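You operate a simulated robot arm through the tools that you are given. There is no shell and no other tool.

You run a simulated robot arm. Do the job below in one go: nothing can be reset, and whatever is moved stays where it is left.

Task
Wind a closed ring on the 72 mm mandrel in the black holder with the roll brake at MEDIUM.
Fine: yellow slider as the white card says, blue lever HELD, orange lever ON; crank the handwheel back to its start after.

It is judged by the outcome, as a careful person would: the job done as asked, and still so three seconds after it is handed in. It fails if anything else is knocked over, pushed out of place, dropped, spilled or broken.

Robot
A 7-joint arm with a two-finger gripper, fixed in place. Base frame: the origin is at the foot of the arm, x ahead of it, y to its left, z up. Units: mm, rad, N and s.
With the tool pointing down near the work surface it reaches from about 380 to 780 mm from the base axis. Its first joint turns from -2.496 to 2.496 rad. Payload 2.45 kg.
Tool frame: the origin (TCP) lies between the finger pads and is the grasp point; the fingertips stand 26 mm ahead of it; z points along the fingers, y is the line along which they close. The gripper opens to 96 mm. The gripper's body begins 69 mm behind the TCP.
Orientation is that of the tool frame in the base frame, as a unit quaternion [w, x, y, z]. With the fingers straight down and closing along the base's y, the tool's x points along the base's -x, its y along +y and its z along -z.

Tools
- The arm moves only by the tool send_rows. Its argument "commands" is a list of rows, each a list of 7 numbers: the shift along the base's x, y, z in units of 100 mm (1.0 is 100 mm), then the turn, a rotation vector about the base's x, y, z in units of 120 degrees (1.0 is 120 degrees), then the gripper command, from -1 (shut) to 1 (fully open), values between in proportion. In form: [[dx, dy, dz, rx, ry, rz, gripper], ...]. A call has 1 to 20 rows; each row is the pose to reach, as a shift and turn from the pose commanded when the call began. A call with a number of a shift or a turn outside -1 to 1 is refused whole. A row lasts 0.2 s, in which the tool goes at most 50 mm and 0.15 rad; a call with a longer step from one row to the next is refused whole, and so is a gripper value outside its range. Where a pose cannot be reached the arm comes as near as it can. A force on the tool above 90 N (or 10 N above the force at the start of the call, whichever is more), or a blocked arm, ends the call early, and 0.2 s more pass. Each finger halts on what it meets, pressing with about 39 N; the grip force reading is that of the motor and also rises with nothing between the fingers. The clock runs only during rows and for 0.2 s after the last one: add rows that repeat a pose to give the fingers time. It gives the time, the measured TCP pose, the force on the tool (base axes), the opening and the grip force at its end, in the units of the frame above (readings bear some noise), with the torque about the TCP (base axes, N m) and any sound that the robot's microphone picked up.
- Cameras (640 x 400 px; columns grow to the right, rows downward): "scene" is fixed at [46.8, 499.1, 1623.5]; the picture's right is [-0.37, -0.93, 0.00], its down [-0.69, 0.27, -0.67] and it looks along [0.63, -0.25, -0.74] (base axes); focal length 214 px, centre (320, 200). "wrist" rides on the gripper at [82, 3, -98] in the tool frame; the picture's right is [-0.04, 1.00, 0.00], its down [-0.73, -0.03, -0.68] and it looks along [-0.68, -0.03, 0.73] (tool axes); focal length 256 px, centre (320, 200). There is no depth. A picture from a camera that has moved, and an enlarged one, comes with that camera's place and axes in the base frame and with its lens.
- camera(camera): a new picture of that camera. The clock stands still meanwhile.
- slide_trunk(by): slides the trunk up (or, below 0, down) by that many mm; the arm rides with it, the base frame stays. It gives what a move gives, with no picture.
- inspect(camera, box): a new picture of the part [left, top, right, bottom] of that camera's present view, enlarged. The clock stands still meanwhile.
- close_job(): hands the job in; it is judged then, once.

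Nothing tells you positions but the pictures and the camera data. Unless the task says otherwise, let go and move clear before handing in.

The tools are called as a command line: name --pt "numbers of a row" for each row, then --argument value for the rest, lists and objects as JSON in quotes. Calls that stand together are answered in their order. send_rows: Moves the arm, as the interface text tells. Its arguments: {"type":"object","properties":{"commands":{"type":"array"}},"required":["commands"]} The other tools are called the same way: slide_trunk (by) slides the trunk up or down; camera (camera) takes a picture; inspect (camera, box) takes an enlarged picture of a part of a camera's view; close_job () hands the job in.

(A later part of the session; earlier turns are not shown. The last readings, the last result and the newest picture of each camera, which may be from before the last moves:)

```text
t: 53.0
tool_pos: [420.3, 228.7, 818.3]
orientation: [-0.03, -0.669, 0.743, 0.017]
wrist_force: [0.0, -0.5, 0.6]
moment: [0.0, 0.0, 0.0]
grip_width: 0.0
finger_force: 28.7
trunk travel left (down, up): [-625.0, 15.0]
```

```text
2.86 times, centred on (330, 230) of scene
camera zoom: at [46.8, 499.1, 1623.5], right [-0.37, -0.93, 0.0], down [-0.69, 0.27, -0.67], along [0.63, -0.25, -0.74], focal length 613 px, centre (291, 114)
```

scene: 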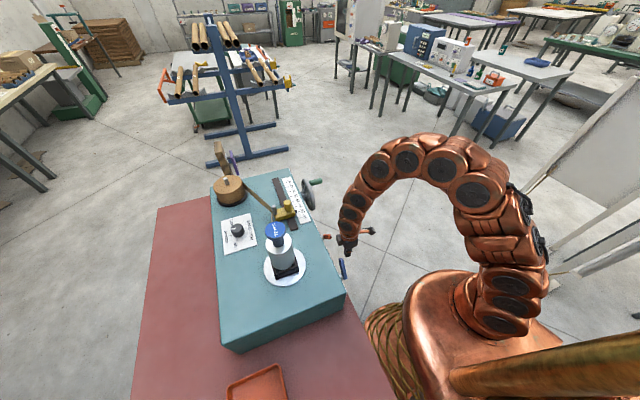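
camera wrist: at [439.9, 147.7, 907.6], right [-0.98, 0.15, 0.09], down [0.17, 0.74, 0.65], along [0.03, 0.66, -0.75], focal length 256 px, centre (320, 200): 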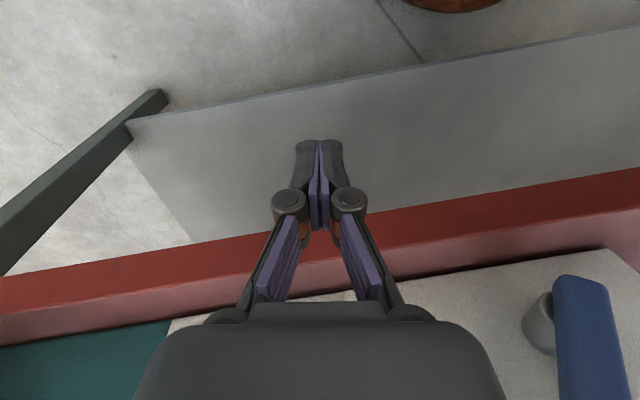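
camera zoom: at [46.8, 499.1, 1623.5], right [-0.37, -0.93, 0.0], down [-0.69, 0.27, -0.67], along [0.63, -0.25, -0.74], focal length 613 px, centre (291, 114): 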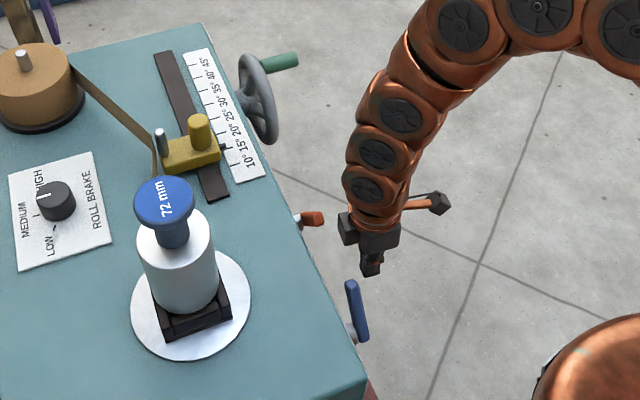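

The arm has settled with its elbow up, and blue is at HELD. The orange lever looks to be back towards OFF, so I'll rise slowly in front of the panel with orientation corrected and check.

send_rows --pt "0 -0.08 0 0.0022 -0.0079 0.0125 -1" --pt "0 -0.16 0.1 0.0044 -0.0158 0.025 -1" --pt "0 -0.24 0.25 0.0066 -0.0237 0.0375 -1" --pt "0 -0.3 0.45 0.0088 -0.0317 0.0499 -1" --pt "0 -0.3 0.65 0.0088 -0.0317 0.0499 -1" --pt "0 -0.3 0.85 0.0088 -0.0317 0.0499 -1" --pt "0 -0.3 1.0 0.0088 -0.0317 0.0499 -1" --pt "0 -0.3 1.0 0.0088 -0.0317 0.0499 -1"

```text
t: 54.8
tool_pos: [420.5, 199.4, 919.5]
orientation: [0.001, 0.707, -0.707, -0.001]
wrist_force: [0.3, 0.5, 0.0]
moment: [0.0, -0.01, -0.01]
grip_width: 0.0
finger_force: 28.2
trunk travel left (down, up): [-625.0, 15.0]
```

send_rows --pt "0 0 0.2 0 0 0 -1" --pt "0 0 0.4 0 0 0 -1" --pt "0 0 0.6 0 0 0 -1" --pt "0 0 0.8 0 0 0 -1" --pt "0 0 1.0 0 0 0 -1" --pt "0 0 1.0 0 0 0 -1"

camera --camera "wrist"

inspect --camera "wrist" --box '[100, 60, 560, 260]'

camera --camera "scene"

```text
t: 56.2
tool_pos: [420.0, 196.3, 1016.9]
orientation: [-0.002, -0.707, 0.708, 0.0]
wrist_force: [0.4, 0.7, 0.3]
moment: [0.01, -0.02, 0.01]
grip_width: 0.3
finger_force: 28.4
trunk travel left (down, up): [-625.0, 15.0]
```

```text
taken
camera wrist: at [416.3, 114.3, 1114.5], right [-1.0, 0.04, 0.0], down [0.03, 0.73, 0.68], along [0.03, 0.68, -0.74], focal length 256 px, centre (320, 200)
```

wrist: 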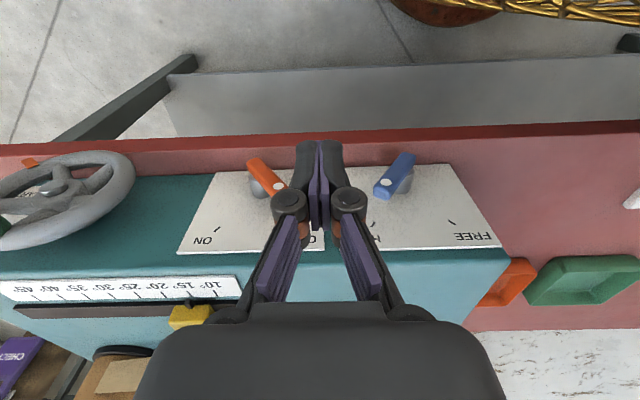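

```text
1.39 times, centred on (330, 160) of wrist
camera zoom: at [416.3, 114.3, 1114.5], right [-1.0, 0.04, 0.0], down [0.03, 0.73, 0.68], along [0.03, 0.68, -0.74], focal length 356 px, centre (306, 256)
```

zoom: 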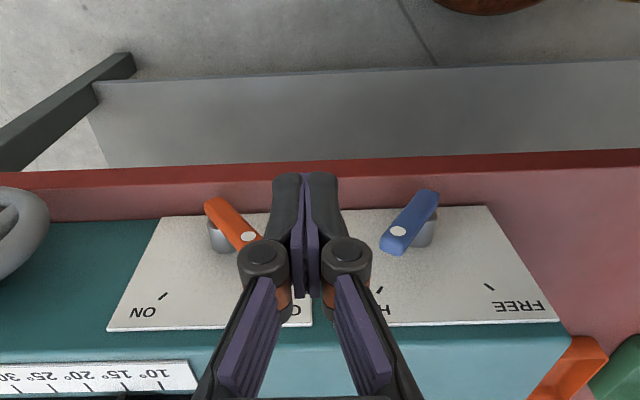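

```text
taken
```

scene: 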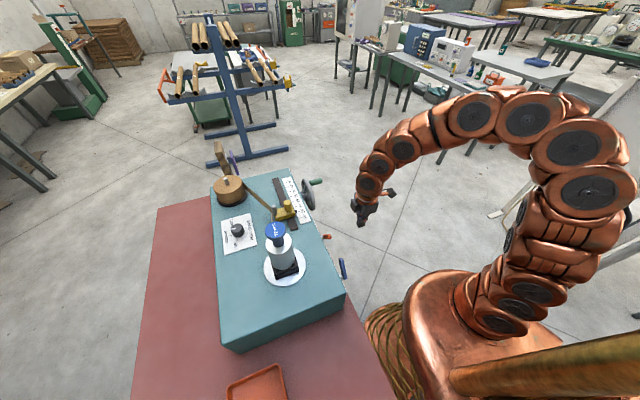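

The orange lever was knocked back to OFF while blue stays at HELD, so I'll redo orange. This time I'll keep the tool lower so the lever's tip meets the side of the finger and cannot slip under the knuckle.

send_rows --pt "0 0.25 0 0 0 0 -1" --pt "0 0.5 0 0 0 0 -1" --pt "0 0.75 0 0 0 0 -1" --pt "0 0.98 0 0 0 0 -1" --pt "0 0.98 -0.2 0 0 0 -1" --pt "0 0.98 -0.45 0 0 0 -1" --pt "0 0.98 -0.7 0 0 0 -1" --pt "0 0.98 -0.9 0 0 0 -1" --pt "0 0.98 -1.0 0 0 0 -1"

camera --camera "wrist"

camera --camera "scene"

```text
t: 58.2
tool_pos: [419.3, 296.7, 920.2]
orientation: [-0.001, -0.707, 0.708, 0.001]
wrist_force: [0.2, -0.2, 0.6]
moment: [-0.04, -0.02, 0.01]
grip_width: 0.1
finger_force: 28.6
trunk travel left (down, up): [-625.0, 15.0]
```

```text
taken
camera wrist: at [416.5, 215.2, 1017.0], right [-1.0, 0.04, 0.0], down [0.03, 0.73, 0.68], along [0.03, 0.68, -0.73], focal length 256 px, centre (320, 200)
```

wrist: 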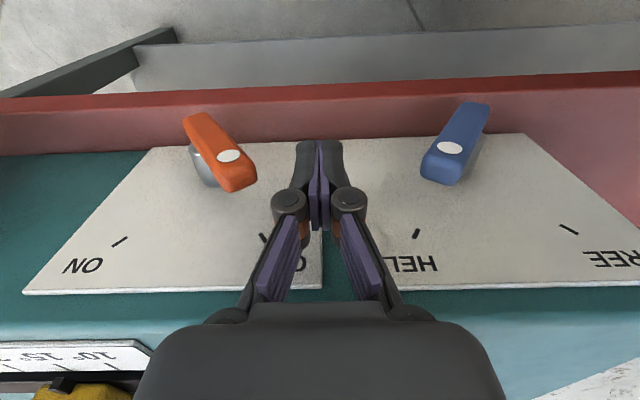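

```text
taken
```

scene: 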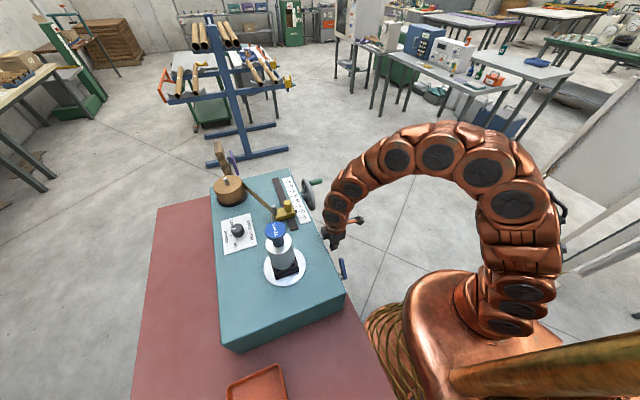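

Blue is confirmed at HELD. I'll go 15 mm lower, then push the orange lever +x in modest steps.

send_rows --pt "0 0 -0.08 0 0 0 -1" --pt "0 0 -0.15 0 0 0 -1" --pt "0.08 0 -0.15 0 0 0 -1" --pt "0.16 0 -0.15 0 0 0 -1" --pt "0.24 0 -0.15 0 0 0 -1" --pt "0.32 0 -0.15 0 0 0 -1"

camera --camera "wrist"

```text
t: 59.6
tool_pos: [452.1, 297.6, 903.3]
orientation: [-0.002, -0.706, 0.708, 0.0]
wrist_force: [-1.3, -0.1, -0.2]
moment: [0.0, -0.03, 0.0]
grip_width: 0.1
finger_force: 28.7
trunk travel left (down, up): [-625.0, 15.0]
```

```text
taken
camera wrist: at [450.3, 215.0, 1001.0], right [-1.0, 0.04, 0.0], down [0.03, 0.73, 0.68], along [0.03, 0.68, -0.73], focal length 256 px, centre (320, 200)
```

wrist: 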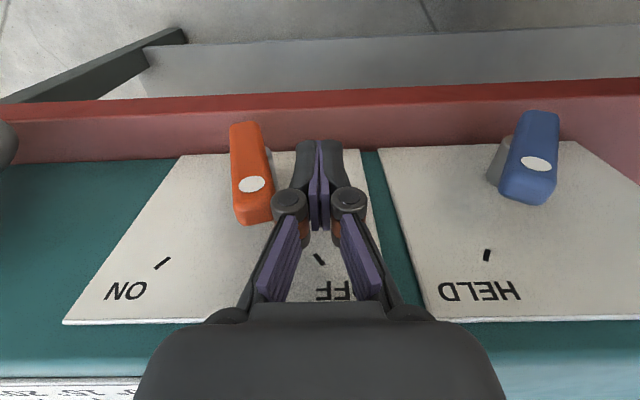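

The tip rides on the side of the knuckle, as intended. Continuing the push.

send_rows --pt "0.07 0 0 0 0 0 -1" --pt "0.14 0 0 0 0 0 -1" --pt "0.21 0 0 0 0 0 -1" --pt "0.28 0 0 0 0 0 -1" --pt "0.35 0 0 0 0 0 -1"

camera --camera "wrist"

```text
t: 60.8
tool_pos: [487.9, 295.3, 903.2]
orientation: [-0.002, -0.706, 0.708, 0.001]
wrist_force: [0.1, 1.4, -0.4]
moment: [0.01, 0.01, 0.04]
grip_width: 0.1
finger_force: 28.2
trunk travel left (down, up): [-625.0, 15.0]
```

```text
taken
camera wrist: at [485.5, 214.1, 1000.9], right [-1.0, 0.04, 0.0], down [0.03, 0.73, 0.68], along [0.03, 0.68, -0.74], focal length 256 px, centre (320, 200)
```

wrist: 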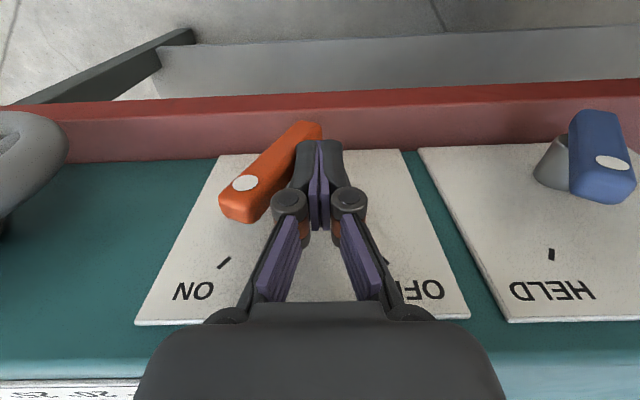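

Past vertical now. A few millimetres more will take it to the ON stop.

send_rows --pt "0.03 0 0 0 0 0 -1" --pt "0.06 0 0 0 0 0 -1" --pt "0.08 0 0 0 0 0 -1"

inspect --camera "wrist" --box '[120, 90, 420, 340]'

```text
t: 61.6
tool_pos: [492.7, 295.1, 902.9]
orientation: [-0.001, -0.706, 0.708, 0.002]
wrist_force: [-5.4, 2.9, 0.6]
moment: [0.06, 0.14, -0.01]
grip_width: 0.1
finger_force: 28.4
trunk travel left (down, up): [-625.0, 15.0]
```

```text
1.60 times, centred on (270, 215) of wrist
camera zoom: at [491.1, 214.1, 1000.8], right [-1.0, 0.04, 0.0], down [0.03, 0.73, 0.68], along [0.03, 0.68, -0.74], focal length 410 px, centre (400, 176)
```

zoom: 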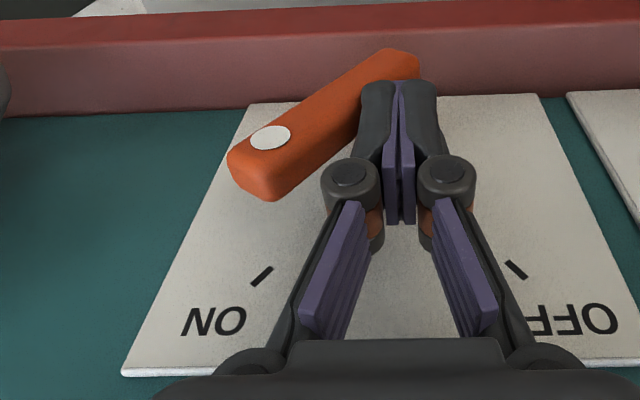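

Almost at the stop (about 36°). A small extra push, then back off gently.

send_rows --pt "0.02 0 0 0 0 0 -1" --pt "0.04 0 0 0 0 0 -1" --pt "0.04 0 0 0 0 0 -1"

send_rows --pt "-0.06 0 0 0 0 0 -1" --pt "-0.14 0 0 0 0 0 -1" --pt "-0.26 0 0 0 0 0 -1" --pt "-0.4 0 0 0 0 0 -1" --pt "-0.5 -0.1 0.05 0 0 0 -1" --pt "-0.5 -0.3 0.2 0 0 0 -1" --pt "-0.5 -0.5 0.4 0 0 0 -1" --pt "-0.5 -0.7 0.65 0 0 0 -1" --pt "-0.5 -0.9 0.9 0 0 0 -1"

camera --camera "wrist"

inspect --camera "wrist" --box '[160, 100, 540, 290]'

```text
t: 62.4
tool_pos: [494.5, 296.0, 903.6]
orientation: [-0.003, -0.706, 0.708, 0.0]
wrist_force: [-46.9, 1.4, 3.1]
moment: [0.03, 1.01, 0.09]
grip_width: 0.0
finger_force: 28.5
trunk travel left (down, up): [-625.0, 15.0]
```

```text
t: 64.4
tool_pos: [448.4, 205.3, 991.8]
orientation: [0.0, -0.707, 0.707, 0.001]
wrist_force: [-0.5, -0.3, 0.0]
moment: [-0.02, 0.01, -0.04]
grip_width: 0.0
finger_force: 28.2
trunk travel left (down, up): [-625.0, 15.0]
```

```text
taken
camera wrist: at [444.8, 123.8, 1089.0], right [-1.0, 0.04, 0.0], down [0.03, 0.73, 0.68], along [0.03, 0.68, -0.73], focal length 256 px, centre (320, 200)
```

wrist: 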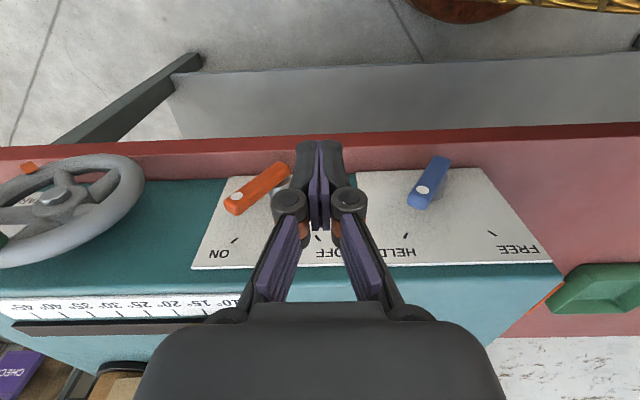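

```text
1.68 times, centred on (350, 195) of wrist
camera zoom: at [444.8, 123.8, 1089.0], right [-1.0, 0.04, 0.0], down [0.03, 0.73, 0.68], along [0.03, 0.68, -0.73], focal length 431 px, centre (270, 208)
```

zoom: 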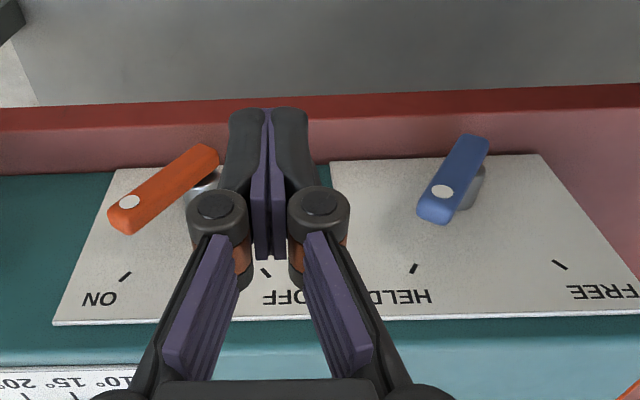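

Both levers are set: orange ON and blue HELD. Now the handwheel: I'll open the fingers and move to view it closely.

send_rows --pt "0.2 -0.1 0.05 0 0 0 -0.5" --pt "0.45 -0.2 0.1 0 0 0 0" --pt "0.7 -0.3 0.15 0 0 0 0" --pt "0.95 -0.4 0.15 0 0 0 0" --pt "1.0 -0.5 0.15 0 0 0 0"

send_rows --pt "0.25 0 0 0.05 0 0 0" --pt "0.5 0 0 0.1 0 0 0" --pt "0.75 0 0 0.15 0 0 0" --pt "0.9 0 0 0.2 0 0 0" --pt "0.9 0 0 0.25 0 0 0"

camera --camera "wrist"

camera --camera "scene"

```text
t: 65.6
tool_pos: [547.7, 156.5, 1010.6]
orientation: [-0.001, -0.706, 0.708, 0.0]
wrist_force: [0.1, -0.1, 0.7]
moment: [-0.01, 0.0, -0.02]
grip_width: 47.9
finger_force: 0.2
trunk travel left (down, up): [-625.0, 15.0]
```

```text
t: 66.8
tool_pos: [639.1, 156.5, 1008.0]
orientation: [0.183, -0.683, 0.683, 0.183]
wrist_force: [-0.3, 0.2, -0.2]
moment: [0.01, 0.0, 0.0]
grip_width: 47.9
finger_force: 0.0
trunk travel left (down, up): [-625.0, 15.0]
```

```text
taken
camera wrist: at [636.2, 36.1, 1051.8], right [-1.0, 0.03, 0.02], down [0.03, 0.3, 0.95], along [0.03, 0.95, -0.3], focal length 256 px, centre (320, 200)
```

wrist: 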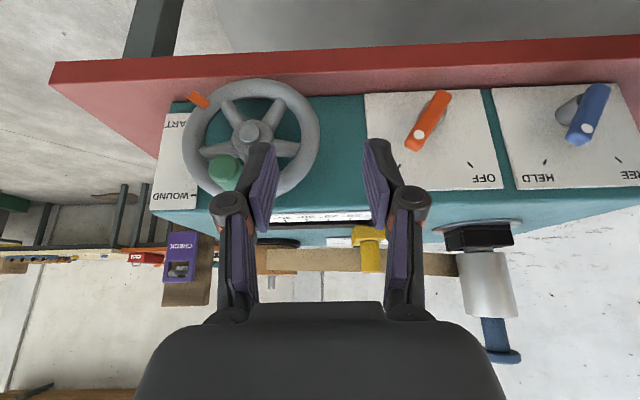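

```text
taken
```

scene: 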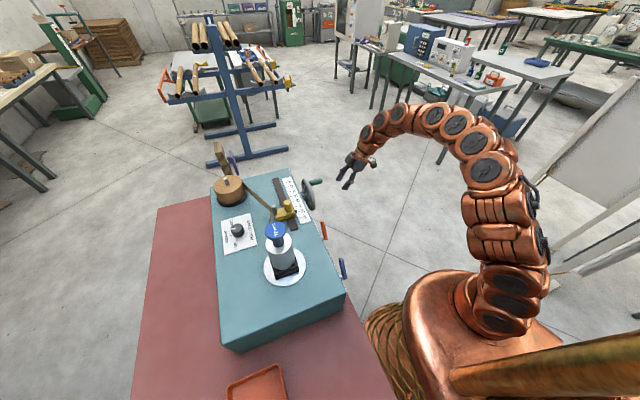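

inspect --camera "wrist" --box '[130, 60, 350, 220]'

inspect --camera "wrist" --box '[140, 80, 260, 220]'

```text
2.50 times, centred on (240, 140) of wrist
camera zoom: at [636.2, 36.1, 1051.8], right [-1.0, 0.03, 0.02], down [0.03, 0.3, 0.95], along [0.03, 0.95, -0.3], focal length 640 px, centre (520, 350)
```

zoom: 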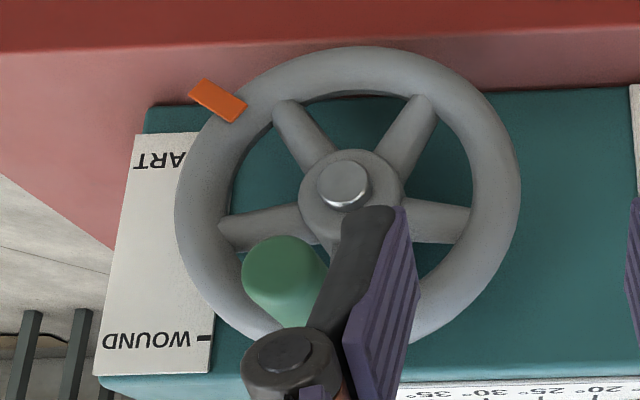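

```text
2.86 times, centred on (200, 150) of wrist
camera zoom: at [636.2, 36.1, 1051.8], right [-1.0, 0.03, 0.02], down [0.03, 0.3, 0.95], along [0.03, 0.95, -0.3], focal length 731 px, centre (663, 343)
```

zoom: 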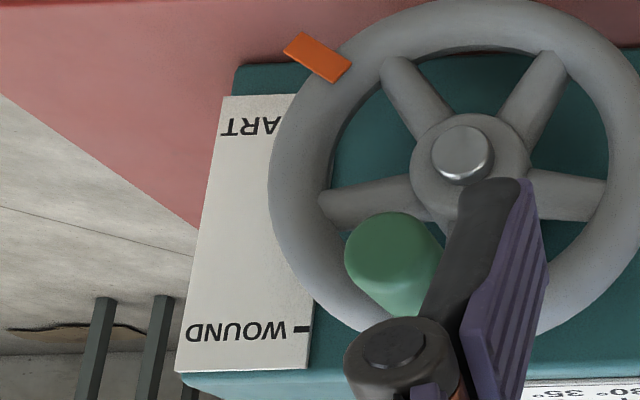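

START and WOUND are on the plate. The wheel centre is at about (722, 294, 894), radius about 69, with the green handle at the top and the orange tab at START. I'll straighten the tool and line up in front of the handle at its height.

send_rows --pt "0.15 0 0 -0.05 0 0 0" --pt "0.3 0 0 -0.1 0 0 0" --pt "0.45 0 0 -0.15 0 0 0" --pt "0.6 0 -0.1 -0.2 0 0 0" --pt "0.75 0 -0.25 -0.25 0 0 0" --pt "0.81 0 -0.43 -0.25 0 0 0" --pt "0.81 0 -0.43 -0.25 0 0 0"

camera --camera "wrist"

camera --camera "scene"

```text
t: 68.4
tool_pos: [722.2, 155.8, 962.8]
orientation: [-0.001, -0.707, 0.707, 0.001]
wrist_force: [-1.0, -0.4, 0.3]
moment: [-0.01, 0.03, 0.0]
grip_width: 48.0
finger_force: 0.0
trunk travel left (down, up): [-625.0, 15.0]
```

```text
taken
camera wrist: at [719.7, 74.2, 1061.6], right [-1.0, 0.04, 0.0], down [0.03, 0.73, 0.68], along [0.03, 0.68, -0.73], focal length 256 px, centre (320, 200)
```

wrist: 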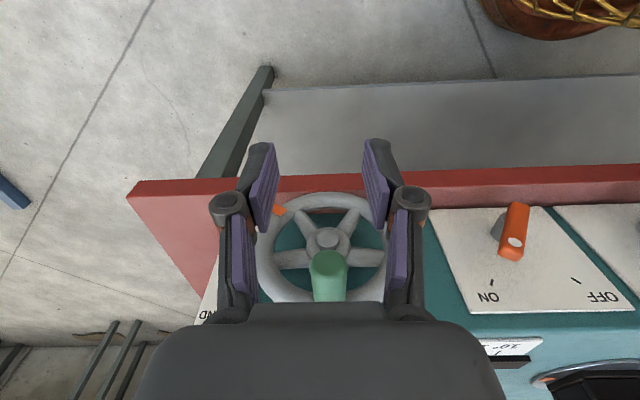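

```text
taken
```

scene: 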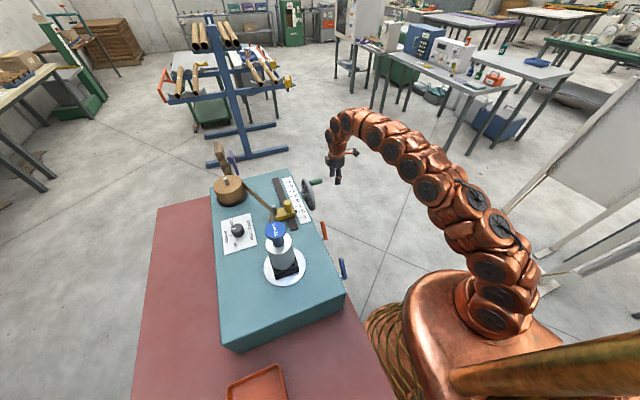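

The handle tip is at about (721, 226, 962), aligned between the open fingers. I'll advance in +y so the fingers straddle it, then close.

send_rows --pt "-0.01 0.25 0 0 0 0 0" --pt "-0.01 0.5 0 0 0 0 0" --pt "-0.01 0.75 0 0 0 0 0" --pt "-0.01 0.9 0 0 0 0 0" --pt "-0.01 0.9 0 0 0 0 0"

camera --camera "wrist"

inspect --camera "scene" --box '[270, 130, 370, 230]'

```text
t: 69.6
tool_pos: [719.7, 246.5, 966.0]
orientation: [-0.002, -0.707, 0.707, 0.0]
wrist_force: [-0.5, 0.6, -0.3]
moment: [-0.01, 0.0, 0.02]
grip_width: 48.1
finger_force: 0.1
trunk travel left (down, up): [-625.0, 15.0]
```

```text
taken
camera wrist: at [717.2, 165.4, 1063.4], right [-1.0, 0.04, 0.0], down [0.03, 0.73, 0.68], along [0.03, 0.68, -0.74], focal length 256 px, centre (320, 200)
```

wrist: 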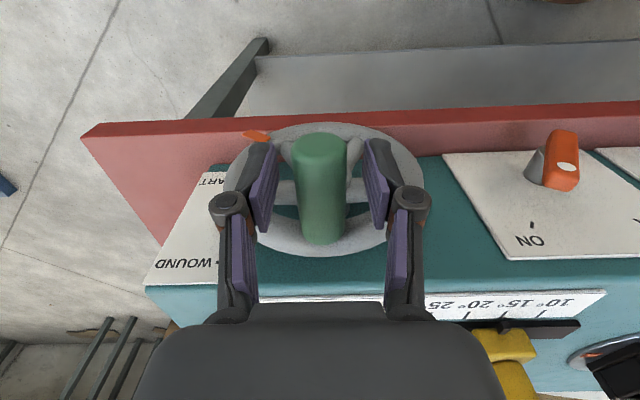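

```text
4.00 times, centred on (320, 180) of scene
camera zoom: at [46.8, 499.1, 1623.5], right [-0.37, -0.93, 0.0], down [-0.69, 0.27, -0.67], along [0.63, -0.25, -0.74], focal length 858 px, centre (320, 280)
```

zoom: 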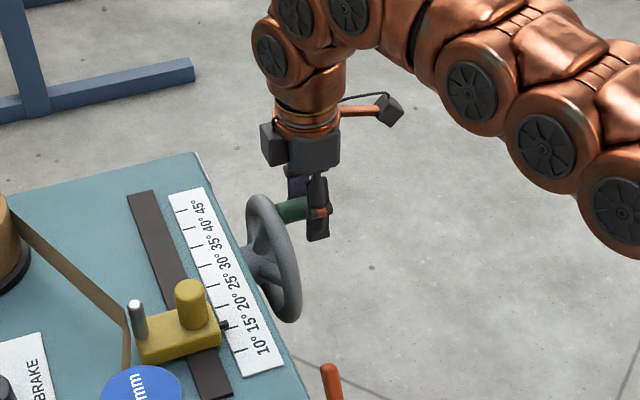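

The handle is between the fingers. Closing on it.

send_rows --pt "0 0 -0.02 0 0 0 -0.3" --pt "0 0 -0.02 0 0 0 -0.6" --pt "0 0 -0.02 0 0 0 -1" --pt "0 0 -0.02 0 0 0 -1"

```text
t: 70.6
tool_pos: [720.3, 245.9, 962.7]
orientation: [0.001, 0.707, -0.707, 0.0]
wrist_force: [-0.3, -0.7, 0.8]
moment: [-0.13, 0.03, 1.12]
grip_width: 24.3
finger_force: 45.5
trunk travel left (down, up): [-625.0, 15.0]
```

Gripped (24 mm). I'll test the direction gently, a few degrees counterclockwise as seen from the front (handle towards −x), and watch the force.

send_rows --pt "-0.03 0 -0.001 0 0 0 -1" --pt "-0.06 0 -0.003 0 0 0 -1" --pt "-0.06 0 -0.003 0 0 0 -1"

```text
t: 71.4
tool_pos: [718.9, 247.2, 964.6]
orientation: [0.002, -0.706, 0.708, -0.002]
wrist_force: [71.1, 8.1, 7.7]
moment: [0.57, -0.21, 1.1]
grip_width: 24.5
finger_force: 45.6
trunk travel left (down, up): [-625.0, 15.0]
```

That direction is a hard stop, so the wheel winds clockwise as seen from the front, the long way round (about 300°) to WOUND. I'll go back and crank clockwise along the circle, checking forces.

send_rows --pt "0.06 0 0.003 0 0 0 -1" --pt "0.106 0 0.002 0 0 0 -1" --pt "0.153 0 0 0 0 0 -1" --pt "0.2 0 -0.007 0 0 0 -1" --pt "0.248 0 -0.017 0 0 0 -1"

```text
t: 72.6
tool_pos: [736.9, 246.7, 957.8]
orientation: [0.003, 0.707, -0.707, -0.002]
wrist_force: [-3.6, 5.7, -10.7]
moment: [0.17, 0.0, -0.38]
grip_width: 23.7
finger_force: 45.2
trunk travel left (down, up): [-625.0, 15.0]
```

The wheel turns freely this way. Continuing clockwise.

send_rows --pt "0.09 0 -0.029 0 0 0 -1" --pt "0.176 0 -0.071 0 0 0 -1" --pt "0.254 0 -0.124 0 0 0 -1" --pt "0.325 0 -0.187 0 0 0 -1"

camera --camera "scene"

camera --camera "wrist"

```text
t: 73.6
tool_pos: [745.9, 246.0, 957.3]
orientation: [0.001, -0.707, 0.707, 0.0]
wrist_force: [-9.4, 4.6, -25.8]
moment: [-0.59, 0.09, 0.68]
grip_width: 24.0
finger_force: 45.5
out of reach, approached as far as the arm can: row 2, 3, 4
trunk travel left (down, up): [-625.0, 15.0]
```

```text
taken
```

scene: 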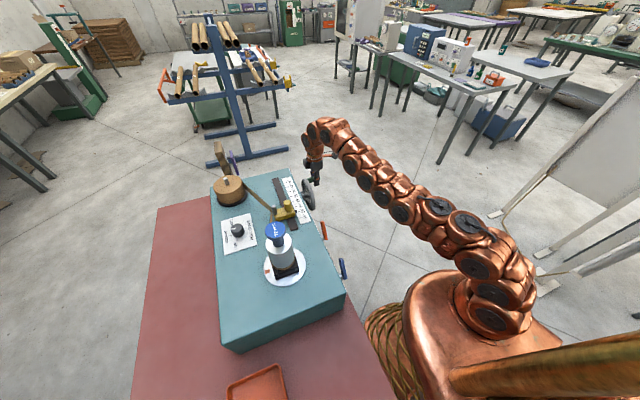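

```text
taken
camera wrist: at [743.1, 164.7, 1055.9], right [-1.0, 0.04, 0.0], down [0.03, 0.73, 0.68], along [0.03, 0.68, -0.73], focal length 256 px, centre (320, 200)
```

wrist: 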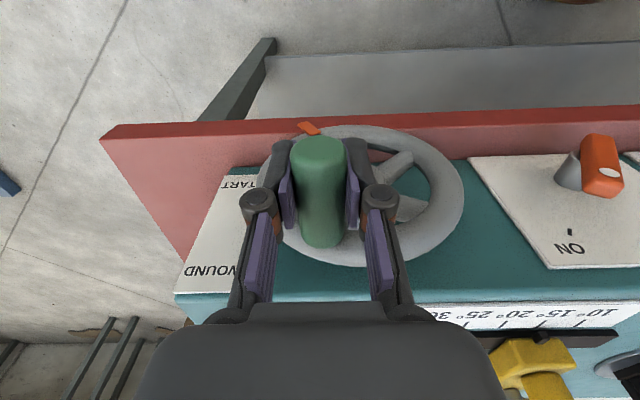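

The vertical tool runs out of reach at x ≈ 746, so I'll tilt the tool 30° about the handle's own axis (fingers pointing outwards) while gripping. This extends the reach without disturbing the handle.

send_rows --pt "0 0 0 0 -0.05 0 -1" --pt "0 0 0 0 -0.1 0 -1" --pt "0 0 0 0 -0.15 0 -1" --pt "0 0 0 0 -0.2 0 -1" --pt "0 0 0 0 -0.25 0 -1" --pt "0 0 0 0 -0.25 0 -1"

camera --camera "wrist"

camera --camera "scene"

```text
t: 75.0
tool_pos: [745.9, 245.4, 961.6]
orientation: [0.185, -0.683, 0.683, -0.182]
wrist_force: [1.1, -0.1, -0.4]
moment: [-0.03, -0.02, -0.02]
grip_width: 0.1
finger_force: 28.5
trunk travel left (down, up): [-625.0, 15.0]
```

```text
taken
camera wrist: at [694.4, 163.9, 1044.4], right [-0.86, 0.04, -0.5], down [-0.32, 0.73, 0.6], along [0.39, 0.68, -0.62], focal length 256 px, centre (320, 200)
```

wrist: 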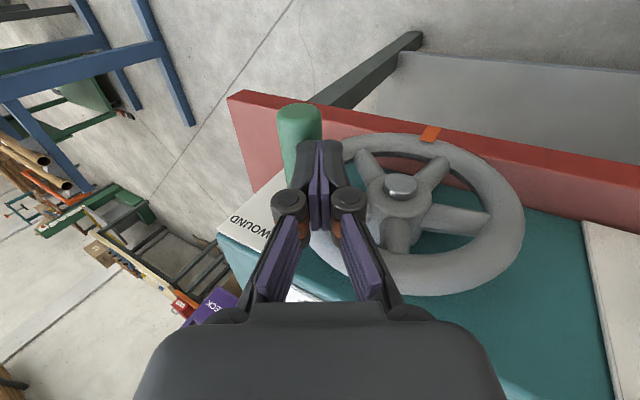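

```text
taken
```

scene: 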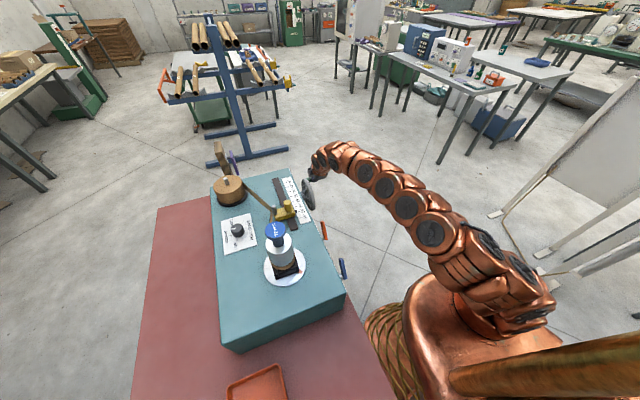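

The handle slipped out of the grip during the tilt, but the wheel advanced clockwise to about θ = 38° and winding has begun. I'll retreat in −y, open, and look at where the handle is now.

send_rows --pt "0 -0.2 0.02 0 0 0 -1" --pt "0 -0.45 0.02 0 0 0 -1" --pt "0 -0.7 0 0 0 0 -0.6" --pt "0 -0.9 0 0 0 0 -0.2" --pt "0.2 -1.0 -0.15 0 0 0 0.1" --pt "0.3 -1.0 -0.28 0 0 0 0.1"

camera --camera "wrist"

inspect --camera "scene" --box '[210, 150, 350, 290]'

```text
t: 76.4
tool_pos: [774.8, 147.5, 930.2]
orientation: [0.181, -0.682, 0.685, -0.182]
wrist_force: [-0.5, -0.4, -0.3]
moment: [0.01, 0.01, 0.01]
grip_width: 52.9
finger_force: 0.0
trunk travel left (down, up): [-625.0, 15.0]
```

```text
taken
camera wrist: at [723.1, 66.2, 1013.6], right [-0.87, 0.04, -0.5], down [-0.31, 0.73, 0.6], along [0.39, 0.68, -0.62], focal length 256 px, centre (320, 200)
```

wrist: 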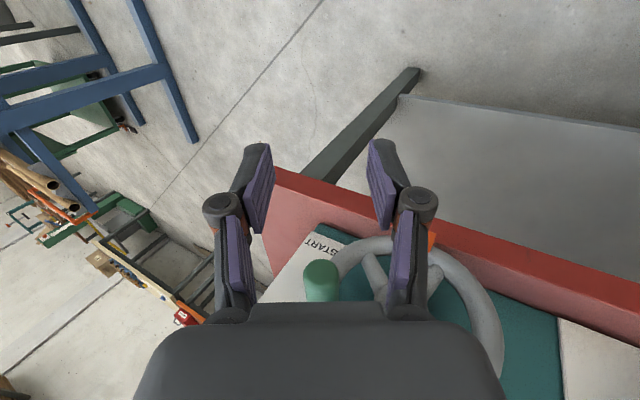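

```text
2.86 times, centred on (280, 220) of scene
camera zoom: at [46.8, 499.1, 1623.5], right [-0.37, -0.93, 0.0], down [-0.69, 0.27, -0.67], along [0.63, -0.25, -0.74], focal length 613 px, centre (434, 143)
```

zoom: 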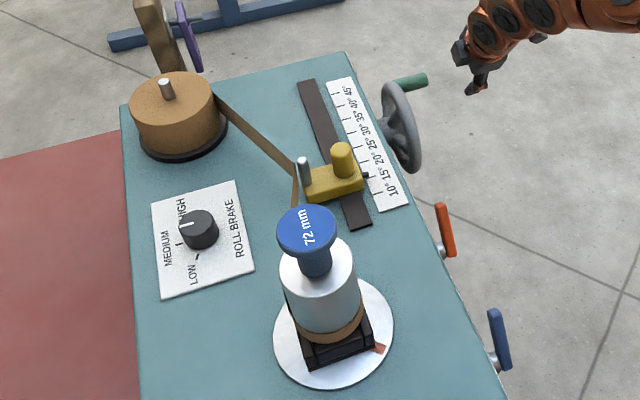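

Winding has started: tape is on the mandrel and the turntable mark has moved. The handle is now at about (778, –, 931), so I'll advance with the tilted gripper and take a deeper grip.

send_rows --pt "0.05 0.25 -0.035 0 0 0 0.1" --pt "0.05 0.5 -0.035 0 0 0 0.1" --pt "0.05 0.75 -0.035 0 0 0 0.1" --pt "0.05 0.97 -0.035 0 0 0 0.1" --pt "0.05 0.97 -0.035 0 0 0 0.1"

camera --camera "wrist"

```text
t: 77.6
tool_pos: [779.4, 243.1, 928.0]
orientation: [0.182, -0.683, 0.684, -0.183]
wrist_force: [0.6, -0.2, -1.0]
moment: [-0.03, 0.03, 0.02]
grip_width: 52.6
finger_force: 0.1
trunk travel left (down, up): [-625.0, 15.0]
```

```text
taken
camera wrist: at [727.6, 160.8, 1011.2], right [-0.87, 0.04, -0.5], down [-0.31, 0.73, 0.6], along [0.39, 0.68, -0.62], focal length 256 px, centre (320, 200)
```

wrist: 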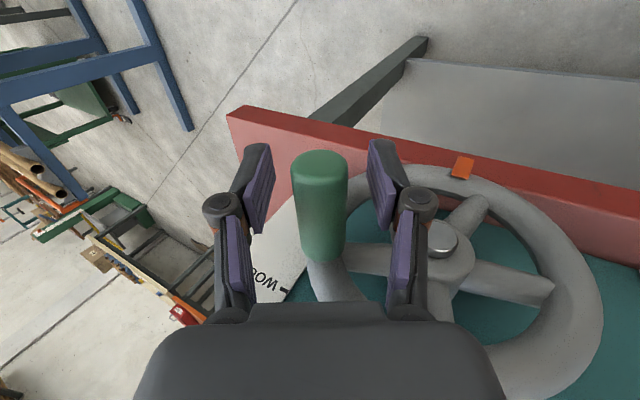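

The handle is centred between the fingers. Closing, then cranking onward in a first short arc.

send_rows --pt "0 0 0 0 0 0 -0.3" --pt "0 0 0 0 0 0 -0.7" --pt "0 0 0 0 0 0 -1" --pt "0 0 0 0 0 0 -1"

send_rows --pt "0.025 0 -0.04 0 0 0 -1" --pt "0.049 0 -0.081 0 0 0 -1" --pt "0.069 0 -0.125 0 0 0 -1" --pt "0.086 0 -0.169 0 0 0 -1"

```text
t: 78.6
tool_pos: [779.5, 243.2, 927.6]
orientation: [0.182, -0.682, 0.684, -0.182]
wrist_force: [-2.2, -0.3, -2.6]
moment: [0.07, -0.12, 0.6]
grip_width: 23.1
finger_force: 44.5
trunk travel left (down, up): [-625.0, 15.0]
```

```text
t: 79.6
tool_pos: [788.3, 242.9, 910.4]
orientation: [0.181, -0.682, 0.684, -0.184]
wrist_force: [-9.8, -13.0, 3.1]
moment: [-0.84, 0.22, 0.83]
grip_width: 23.5
finger_force: 45.2
trunk travel left (down, up): [-625.0, 15.0]
```

The grip holds and forces are small. Continuing down the right side of the circle.

send_rows --pt "0.022 0 -0.092 0 0 0 -1" --pt "0.032 0 -0.186 0 0 0 -1" --pt "0.03 0 -0.281 0 0 0 -1" --pt "0.016 0 -0.374 0 0 0 -1"

```text
t: 80.4
tool_pos: [790.8, 243.6, 906.9]
orientation: [0.195, -0.677, 0.684, -0.188]
wrist_force: [-48.3, -22.5, 46.7]
moment: [1.97, 4.07, 0.23]
grip_width: 23.9
finger_force: 45.2
trunk travel left (down, up): [-625.0, 15.0]
stopped in row 3: the force on the tool passed its limit at 96 N (the readings are from after the stop); the commanded pose is now the measured one
```

Something resisted strongly here, so I'll look before doing anything else.

camera --camera "wrist"

camera --camera "scene"

inspect --camera "scene" --box '[210, 150, 350, 290]'

```text
taken
camera wrist: at [735.4, 160.6, 987.4], right [-0.85, 0.05, -0.52], down [-0.32, 0.73, 0.6], along [0.41, 0.68, -0.6], focal length 256 px, centre (320, 200)
```

wrist: 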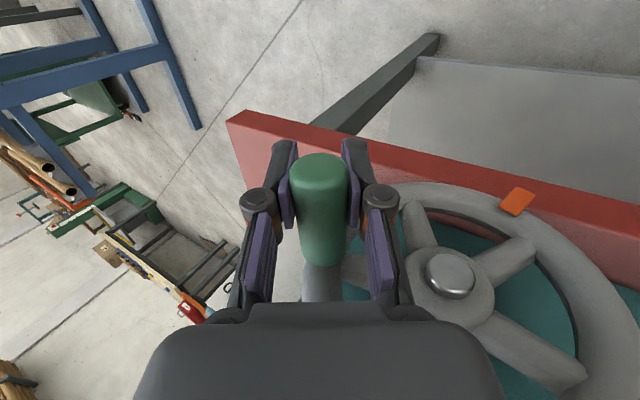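

```text
taken
```

scene: 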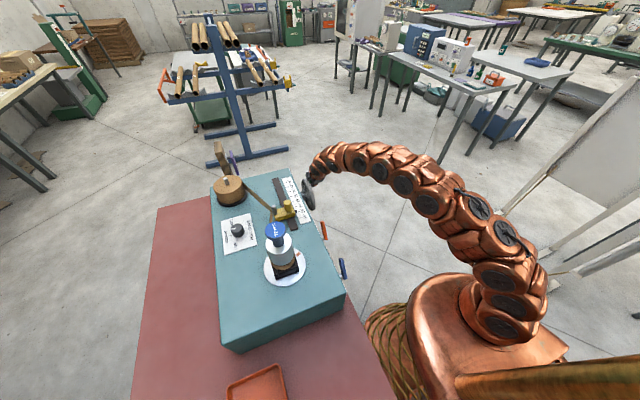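

```text
2.86 times, centred on (280, 220) of scene
camera zoom: at [46.8, 499.1, 1623.5], right [-0.37, -0.93, 0.0], down [-0.69, 0.27, -0.67], along [0.63, -0.25, -0.74], focal length 613 px, centre (434, 143)
```

zoom: 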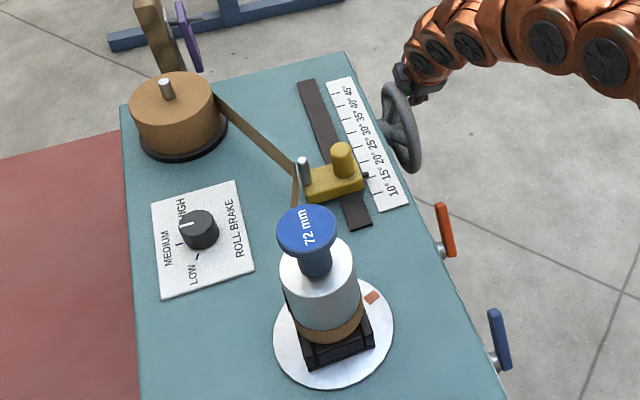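

I'll zoom in around the gripper and wheel to find what is obstructing.

inspect --camera "wrist" --box '[220, 110, 480, 310]'

inspect --camera "scene" --box '[285, 140, 345, 220]'

```text
2.00 times, centred on (350, 210) of wrist
camera zoom: at [735.4, 160.6, 987.4], right [-0.85, 0.05, -0.52], down [-0.32, 0.73, 0.6], along [0.41, 0.68, -0.6], focal length 512 px, centre (260, 180)
```

zoom: 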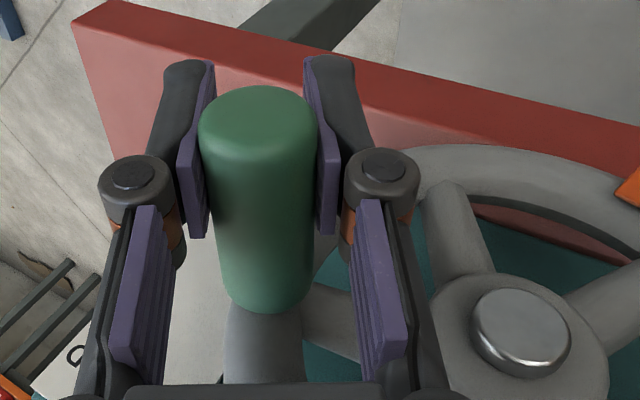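

```text
5.00 times, centred on (315, 180) of scene
camera zoom: at [46.8, 499.1, 1623.5], right [-0.37, -0.93, 0.0], down [-0.69, 0.27, -0.67], along [0.63, -0.25, -0.74], focal length 1072 px, centre (345, 300)
```

zoom: 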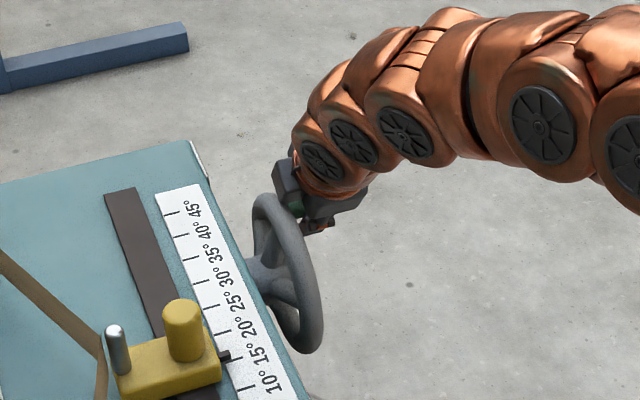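

A box on the wrist's +y side appears to be fouling the wheel rim with this tilt. I'll release the handle, back out in −y, and change to a 45° forward tilt (fingers pointing towards the panel) so the gripper body stays in front of the wheel all the way round.

send_rows --pt "0 0 0.01 0 0 0 -0.4" --pt "0 0 0.01 0 0 0 0" --pt "0 0 0.01 0 0 0 0.1" --pt "0 0 0.01 0 0 0 0.1" --pt "0 -0.2 0.02 0 0 0 0.1" --pt "0 -0.45 0.03 0 0 0 0.1" --pt "0 -0.7 0.03 0 0 0 0.1" --pt "0 -0.95 0.03 0 0 0 0.1"

camera --camera "scene"

```text
t: 81.4
tool_pos: [802.8, 250.4, 903.7]
orientation: [0.203, -0.676, 0.683, -0.189]
wrist_force: [9.4, -2.8, 20.6]
moment: [1.04, 1.73, -0.32]
grip_width: 52.8
finger_force: 0.1
trunk travel left (down, up): [-625.0, 15.0]
stopped in row 4: the force on the tool passed its limit at 92 N (the readings are from after the stop); the commanded pose is now the measured one
```

```text
taken
```

scene: 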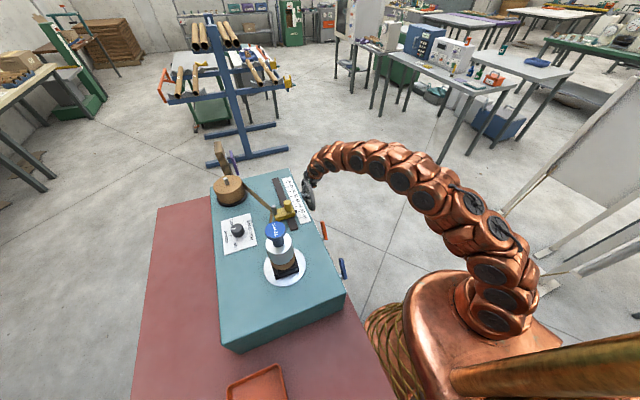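

camera --camera "wrist"

inspect --camera "scene" --box '[285, 140, 345, 220]'

```text
taken
camera wrist: at [747.2, 166.5, 983.5], right [-0.85, 0.05, -0.53], down [-0.33, 0.72, 0.61], along [0.42, 0.69, -0.59], focal length 256 px, centre (320, 200)
```

wrist: 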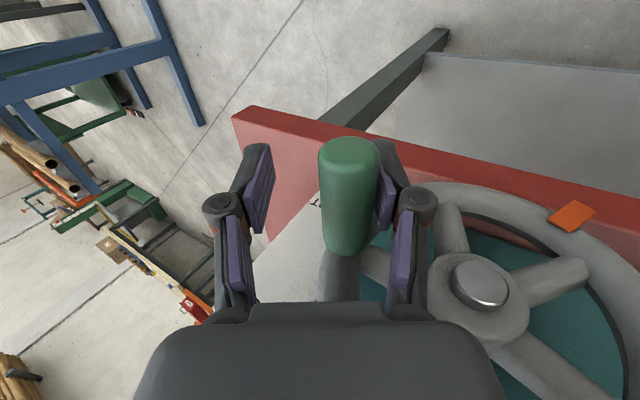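

```text
5.00 times, centred on (315, 180) of scene
camera zoom: at [46.8, 499.1, 1623.5], right [-0.37, -0.93, 0.0], down [-0.69, 0.27, -0.67], along [0.63, -0.25, -0.74], focal length 1072 px, centre (345, 300)
```

zoom: 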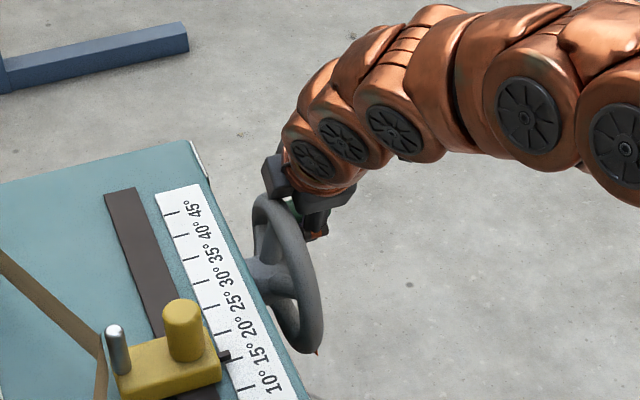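

The box on the wrist rests on top of the rim, as suspected. I'll back out straight in −y with a slight lift.

send_rows --pt "-0.03 -0.08 0.03 0 0 0 0.1" --pt "-0.05 -0.2 0.05 0 0 0 0.1" --pt "-0.05 -0.35 0.06 0 0 0 0.1" --pt "-0.05 -0.5 0.06 0 0 0 0.1" --pt "-0.05 -0.7 0.06 0 0 0 0.1" --pt "-0.05 -0.9 0.06 0 0 0 0.1" --pt "-0.05 -1.0 0.06 0 0 0 0.1"

camera --camera "wrist"

camera --camera "scene"

```text
t: 83.0
tool_pos: [795.9, 146.2, 907.0]
orientation: [0.198, -0.676, 0.684, -0.187]
wrist_force: [0.2, -0.5, -0.2]
moment: [-0.03, 0.02, -0.01]
grip_width: 52.8
finger_force: 0.2
trunk travel left (down, up): [-625.0, 15.0]
```

```text
taken
camera wrist: at [742.0, 64.3, 987.1], right [-0.85, 0.05, -0.52], down [-0.33, 0.73, 0.61], along [0.41, 0.69, -0.6], focal length 256 px, centre (320, 200)
```

wrist: 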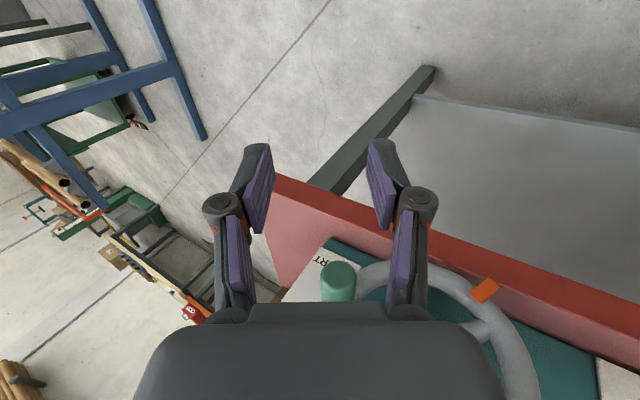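

```text
taken
```

scene: 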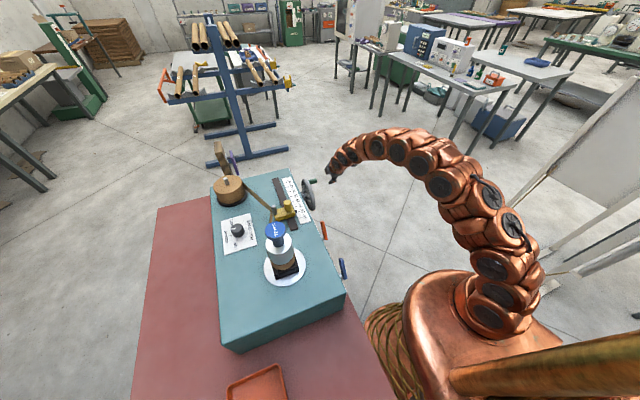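

Clear of the wheel; the handle is now at about (789, –, 903). I'll re-orient to the 45° forward tilt with the fingers closing along x.

send_rows --pt "-0.01 -0.02 0 0.0447 0.0309 0.0136 0.1" --pt "-0.02 -0.04 0 0.0894 0.0618 0.0271 0.1" --pt "-0.03 -0.06 0 0.1341 0.0927 0.0407 0.1" --pt "-0.04 -0.06 -0.01 0.1788 0.1236 0.0542 0.1" --pt "-0.05 -0.06 -0.02 0.2235 0.1545 0.0678 0.1" --pt "-0.06 -0.06 -0.03 0.2682 0.1854 0.0814 0.1" --pt "-0.065 -0.06 -0.04 0.3129 0.2163 0.0949 0.1" --pt "-0.065 -0.06 -0.04 0.3576 0.2472 0.1085 0.1" --pt "-0.065 -0.06 -0.04 0.3576 0.2472 0.1085 0.1"

camera --camera "wrist"

camera --camera "scene"

```text
t: 85.0
tool_pos: [789.6, 141.6, 902.7]
orientation: [-0.272, 0.654, -0.653, -0.271]
wrist_force: [0.3, -0.7, 0.3]
moment: [-0.01, 0.0, 0.02]
grip_width: 52.8
finger_force: 0.0
trunk travel left (down, up): [-625.0, 15.0]
```

```text
taken
camera wrist: at [786.0, 13.8, 914.4], right [-1.0, 0.03, 0.03], down [0.03, 0.04, 1.0], along [0.03, 1.0, -0.04], focal length 256 px, centre (320, 200)
```

wrist: 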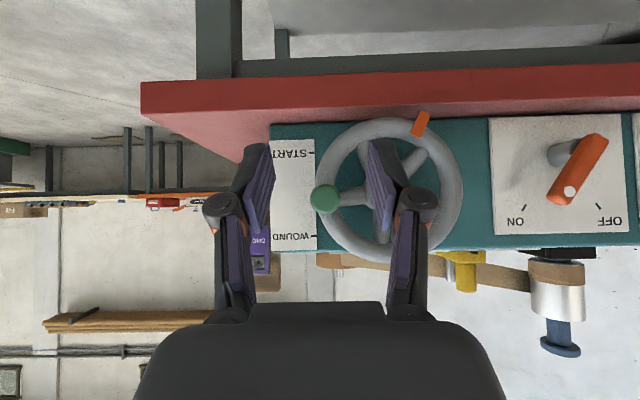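

```text
taken
```

scene: 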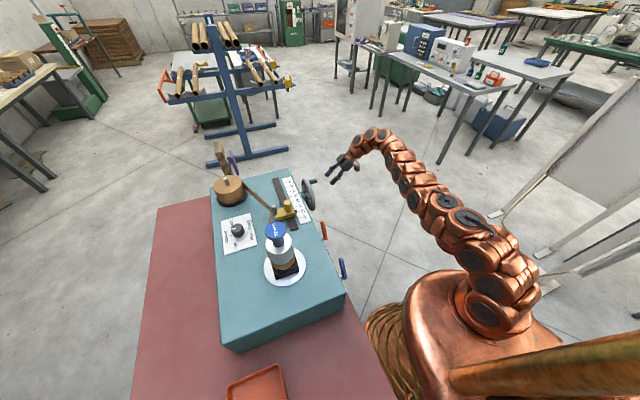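

This frontal view is ideal. I'll zoom in on the wheel to measure it accurately.

inspect --camera "wrist" --box '[250, 90, 490, 270]'

```text
2.22 times, centred on (370, 180) of wrist
camera zoom: at [786.0, 13.8, 914.4], right [-1.0, 0.03, 0.03], down [0.03, 0.04, 1.0], along [0.03, 1.0, -0.04], focal length 569 px, centre (209, 244)
```

zoom: 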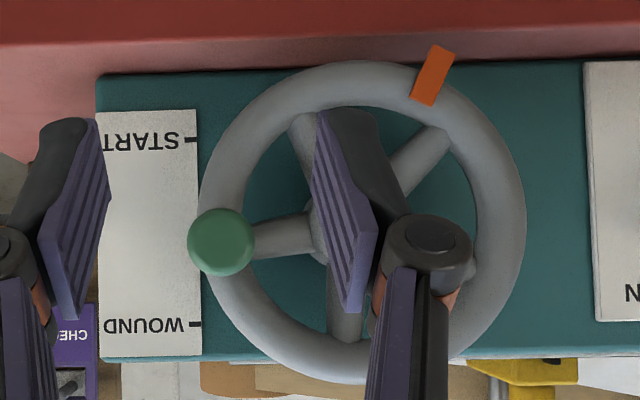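

The wheel centre is at about (720, 894.5) and the handle at (788, 905), θ ≈ 9°, centred between the fingers. Advancing along +y and closing.

send_rows --pt "-0.01 0.25 0.015 0 0 0 0.1" --pt "-0.01 0.5 0.015 0 0 0 0.1" --pt "-0.01 0.75 0.015 0 0 0 0.1" --pt "-0.01 0.98 0.015 0 0 0 0.1" --pt "-0.01 0.98 0.015 0 0 0 -0.3" --pt "-0.01 0.98 0.015 0 0 0 -0.7" --pt "-0.01 0.98 0.015 0 0 0 -1" --pt "-0.01 0.98 0.015 0 0 0 -1"

camera --camera "wrist"

```text
t: 86.8
tool_pos: [787.8, 240.0, 904.2]
orientation: [-0.27, 0.655, -0.652, -0.27]
wrist_force: [-16.5, -4.3, -6.4]
moment: [0.02, -0.16, 0.08]
grip_width: 24.2
finger_force: 44.5
trunk travel left (down, up): [-625.0, 15.0]
```

```text
taken
camera wrist: at [784.4, 112.0, 915.7], right [-1.0, 0.03, 0.03], down [0.03, 0.04, 1.0], along [0.03, 1.0, -0.04], focal length 256 px, centre (320, 200)
```

wrist: 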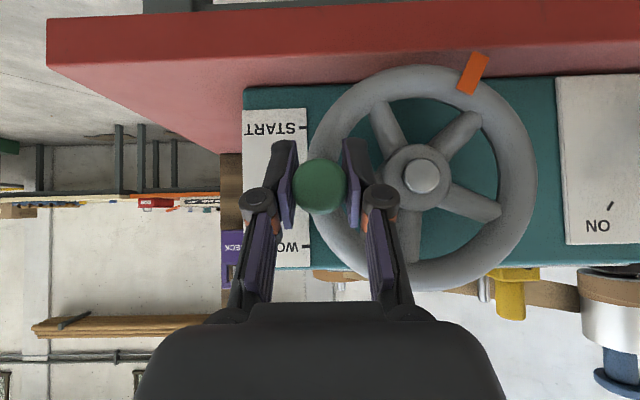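

Gripped. Cranking on in small arcs, watching the forces.

send_rows --pt "-0.003 0 -0.07 0 0 0 -1" --pt "-0.004 0 -0.141 0 0 0 -1" --pt "-0.012 0 -0.211 0 0 0 -1" --pt "-0.027 0 -0.28 0 0 0 -1"

```text
t: 87.8
tool_pos: [786.7, 239.7, 877.6]
orientation: [0.273, -0.653, 0.653, 0.269]
wrist_force: [0.0, -4.1, 7.3]
moment: [0.81, 0.43, 0.06]
grip_width: 24.6
finger_force: 45.1
trunk travel left (down, up): [-625.0, 15.0]
```

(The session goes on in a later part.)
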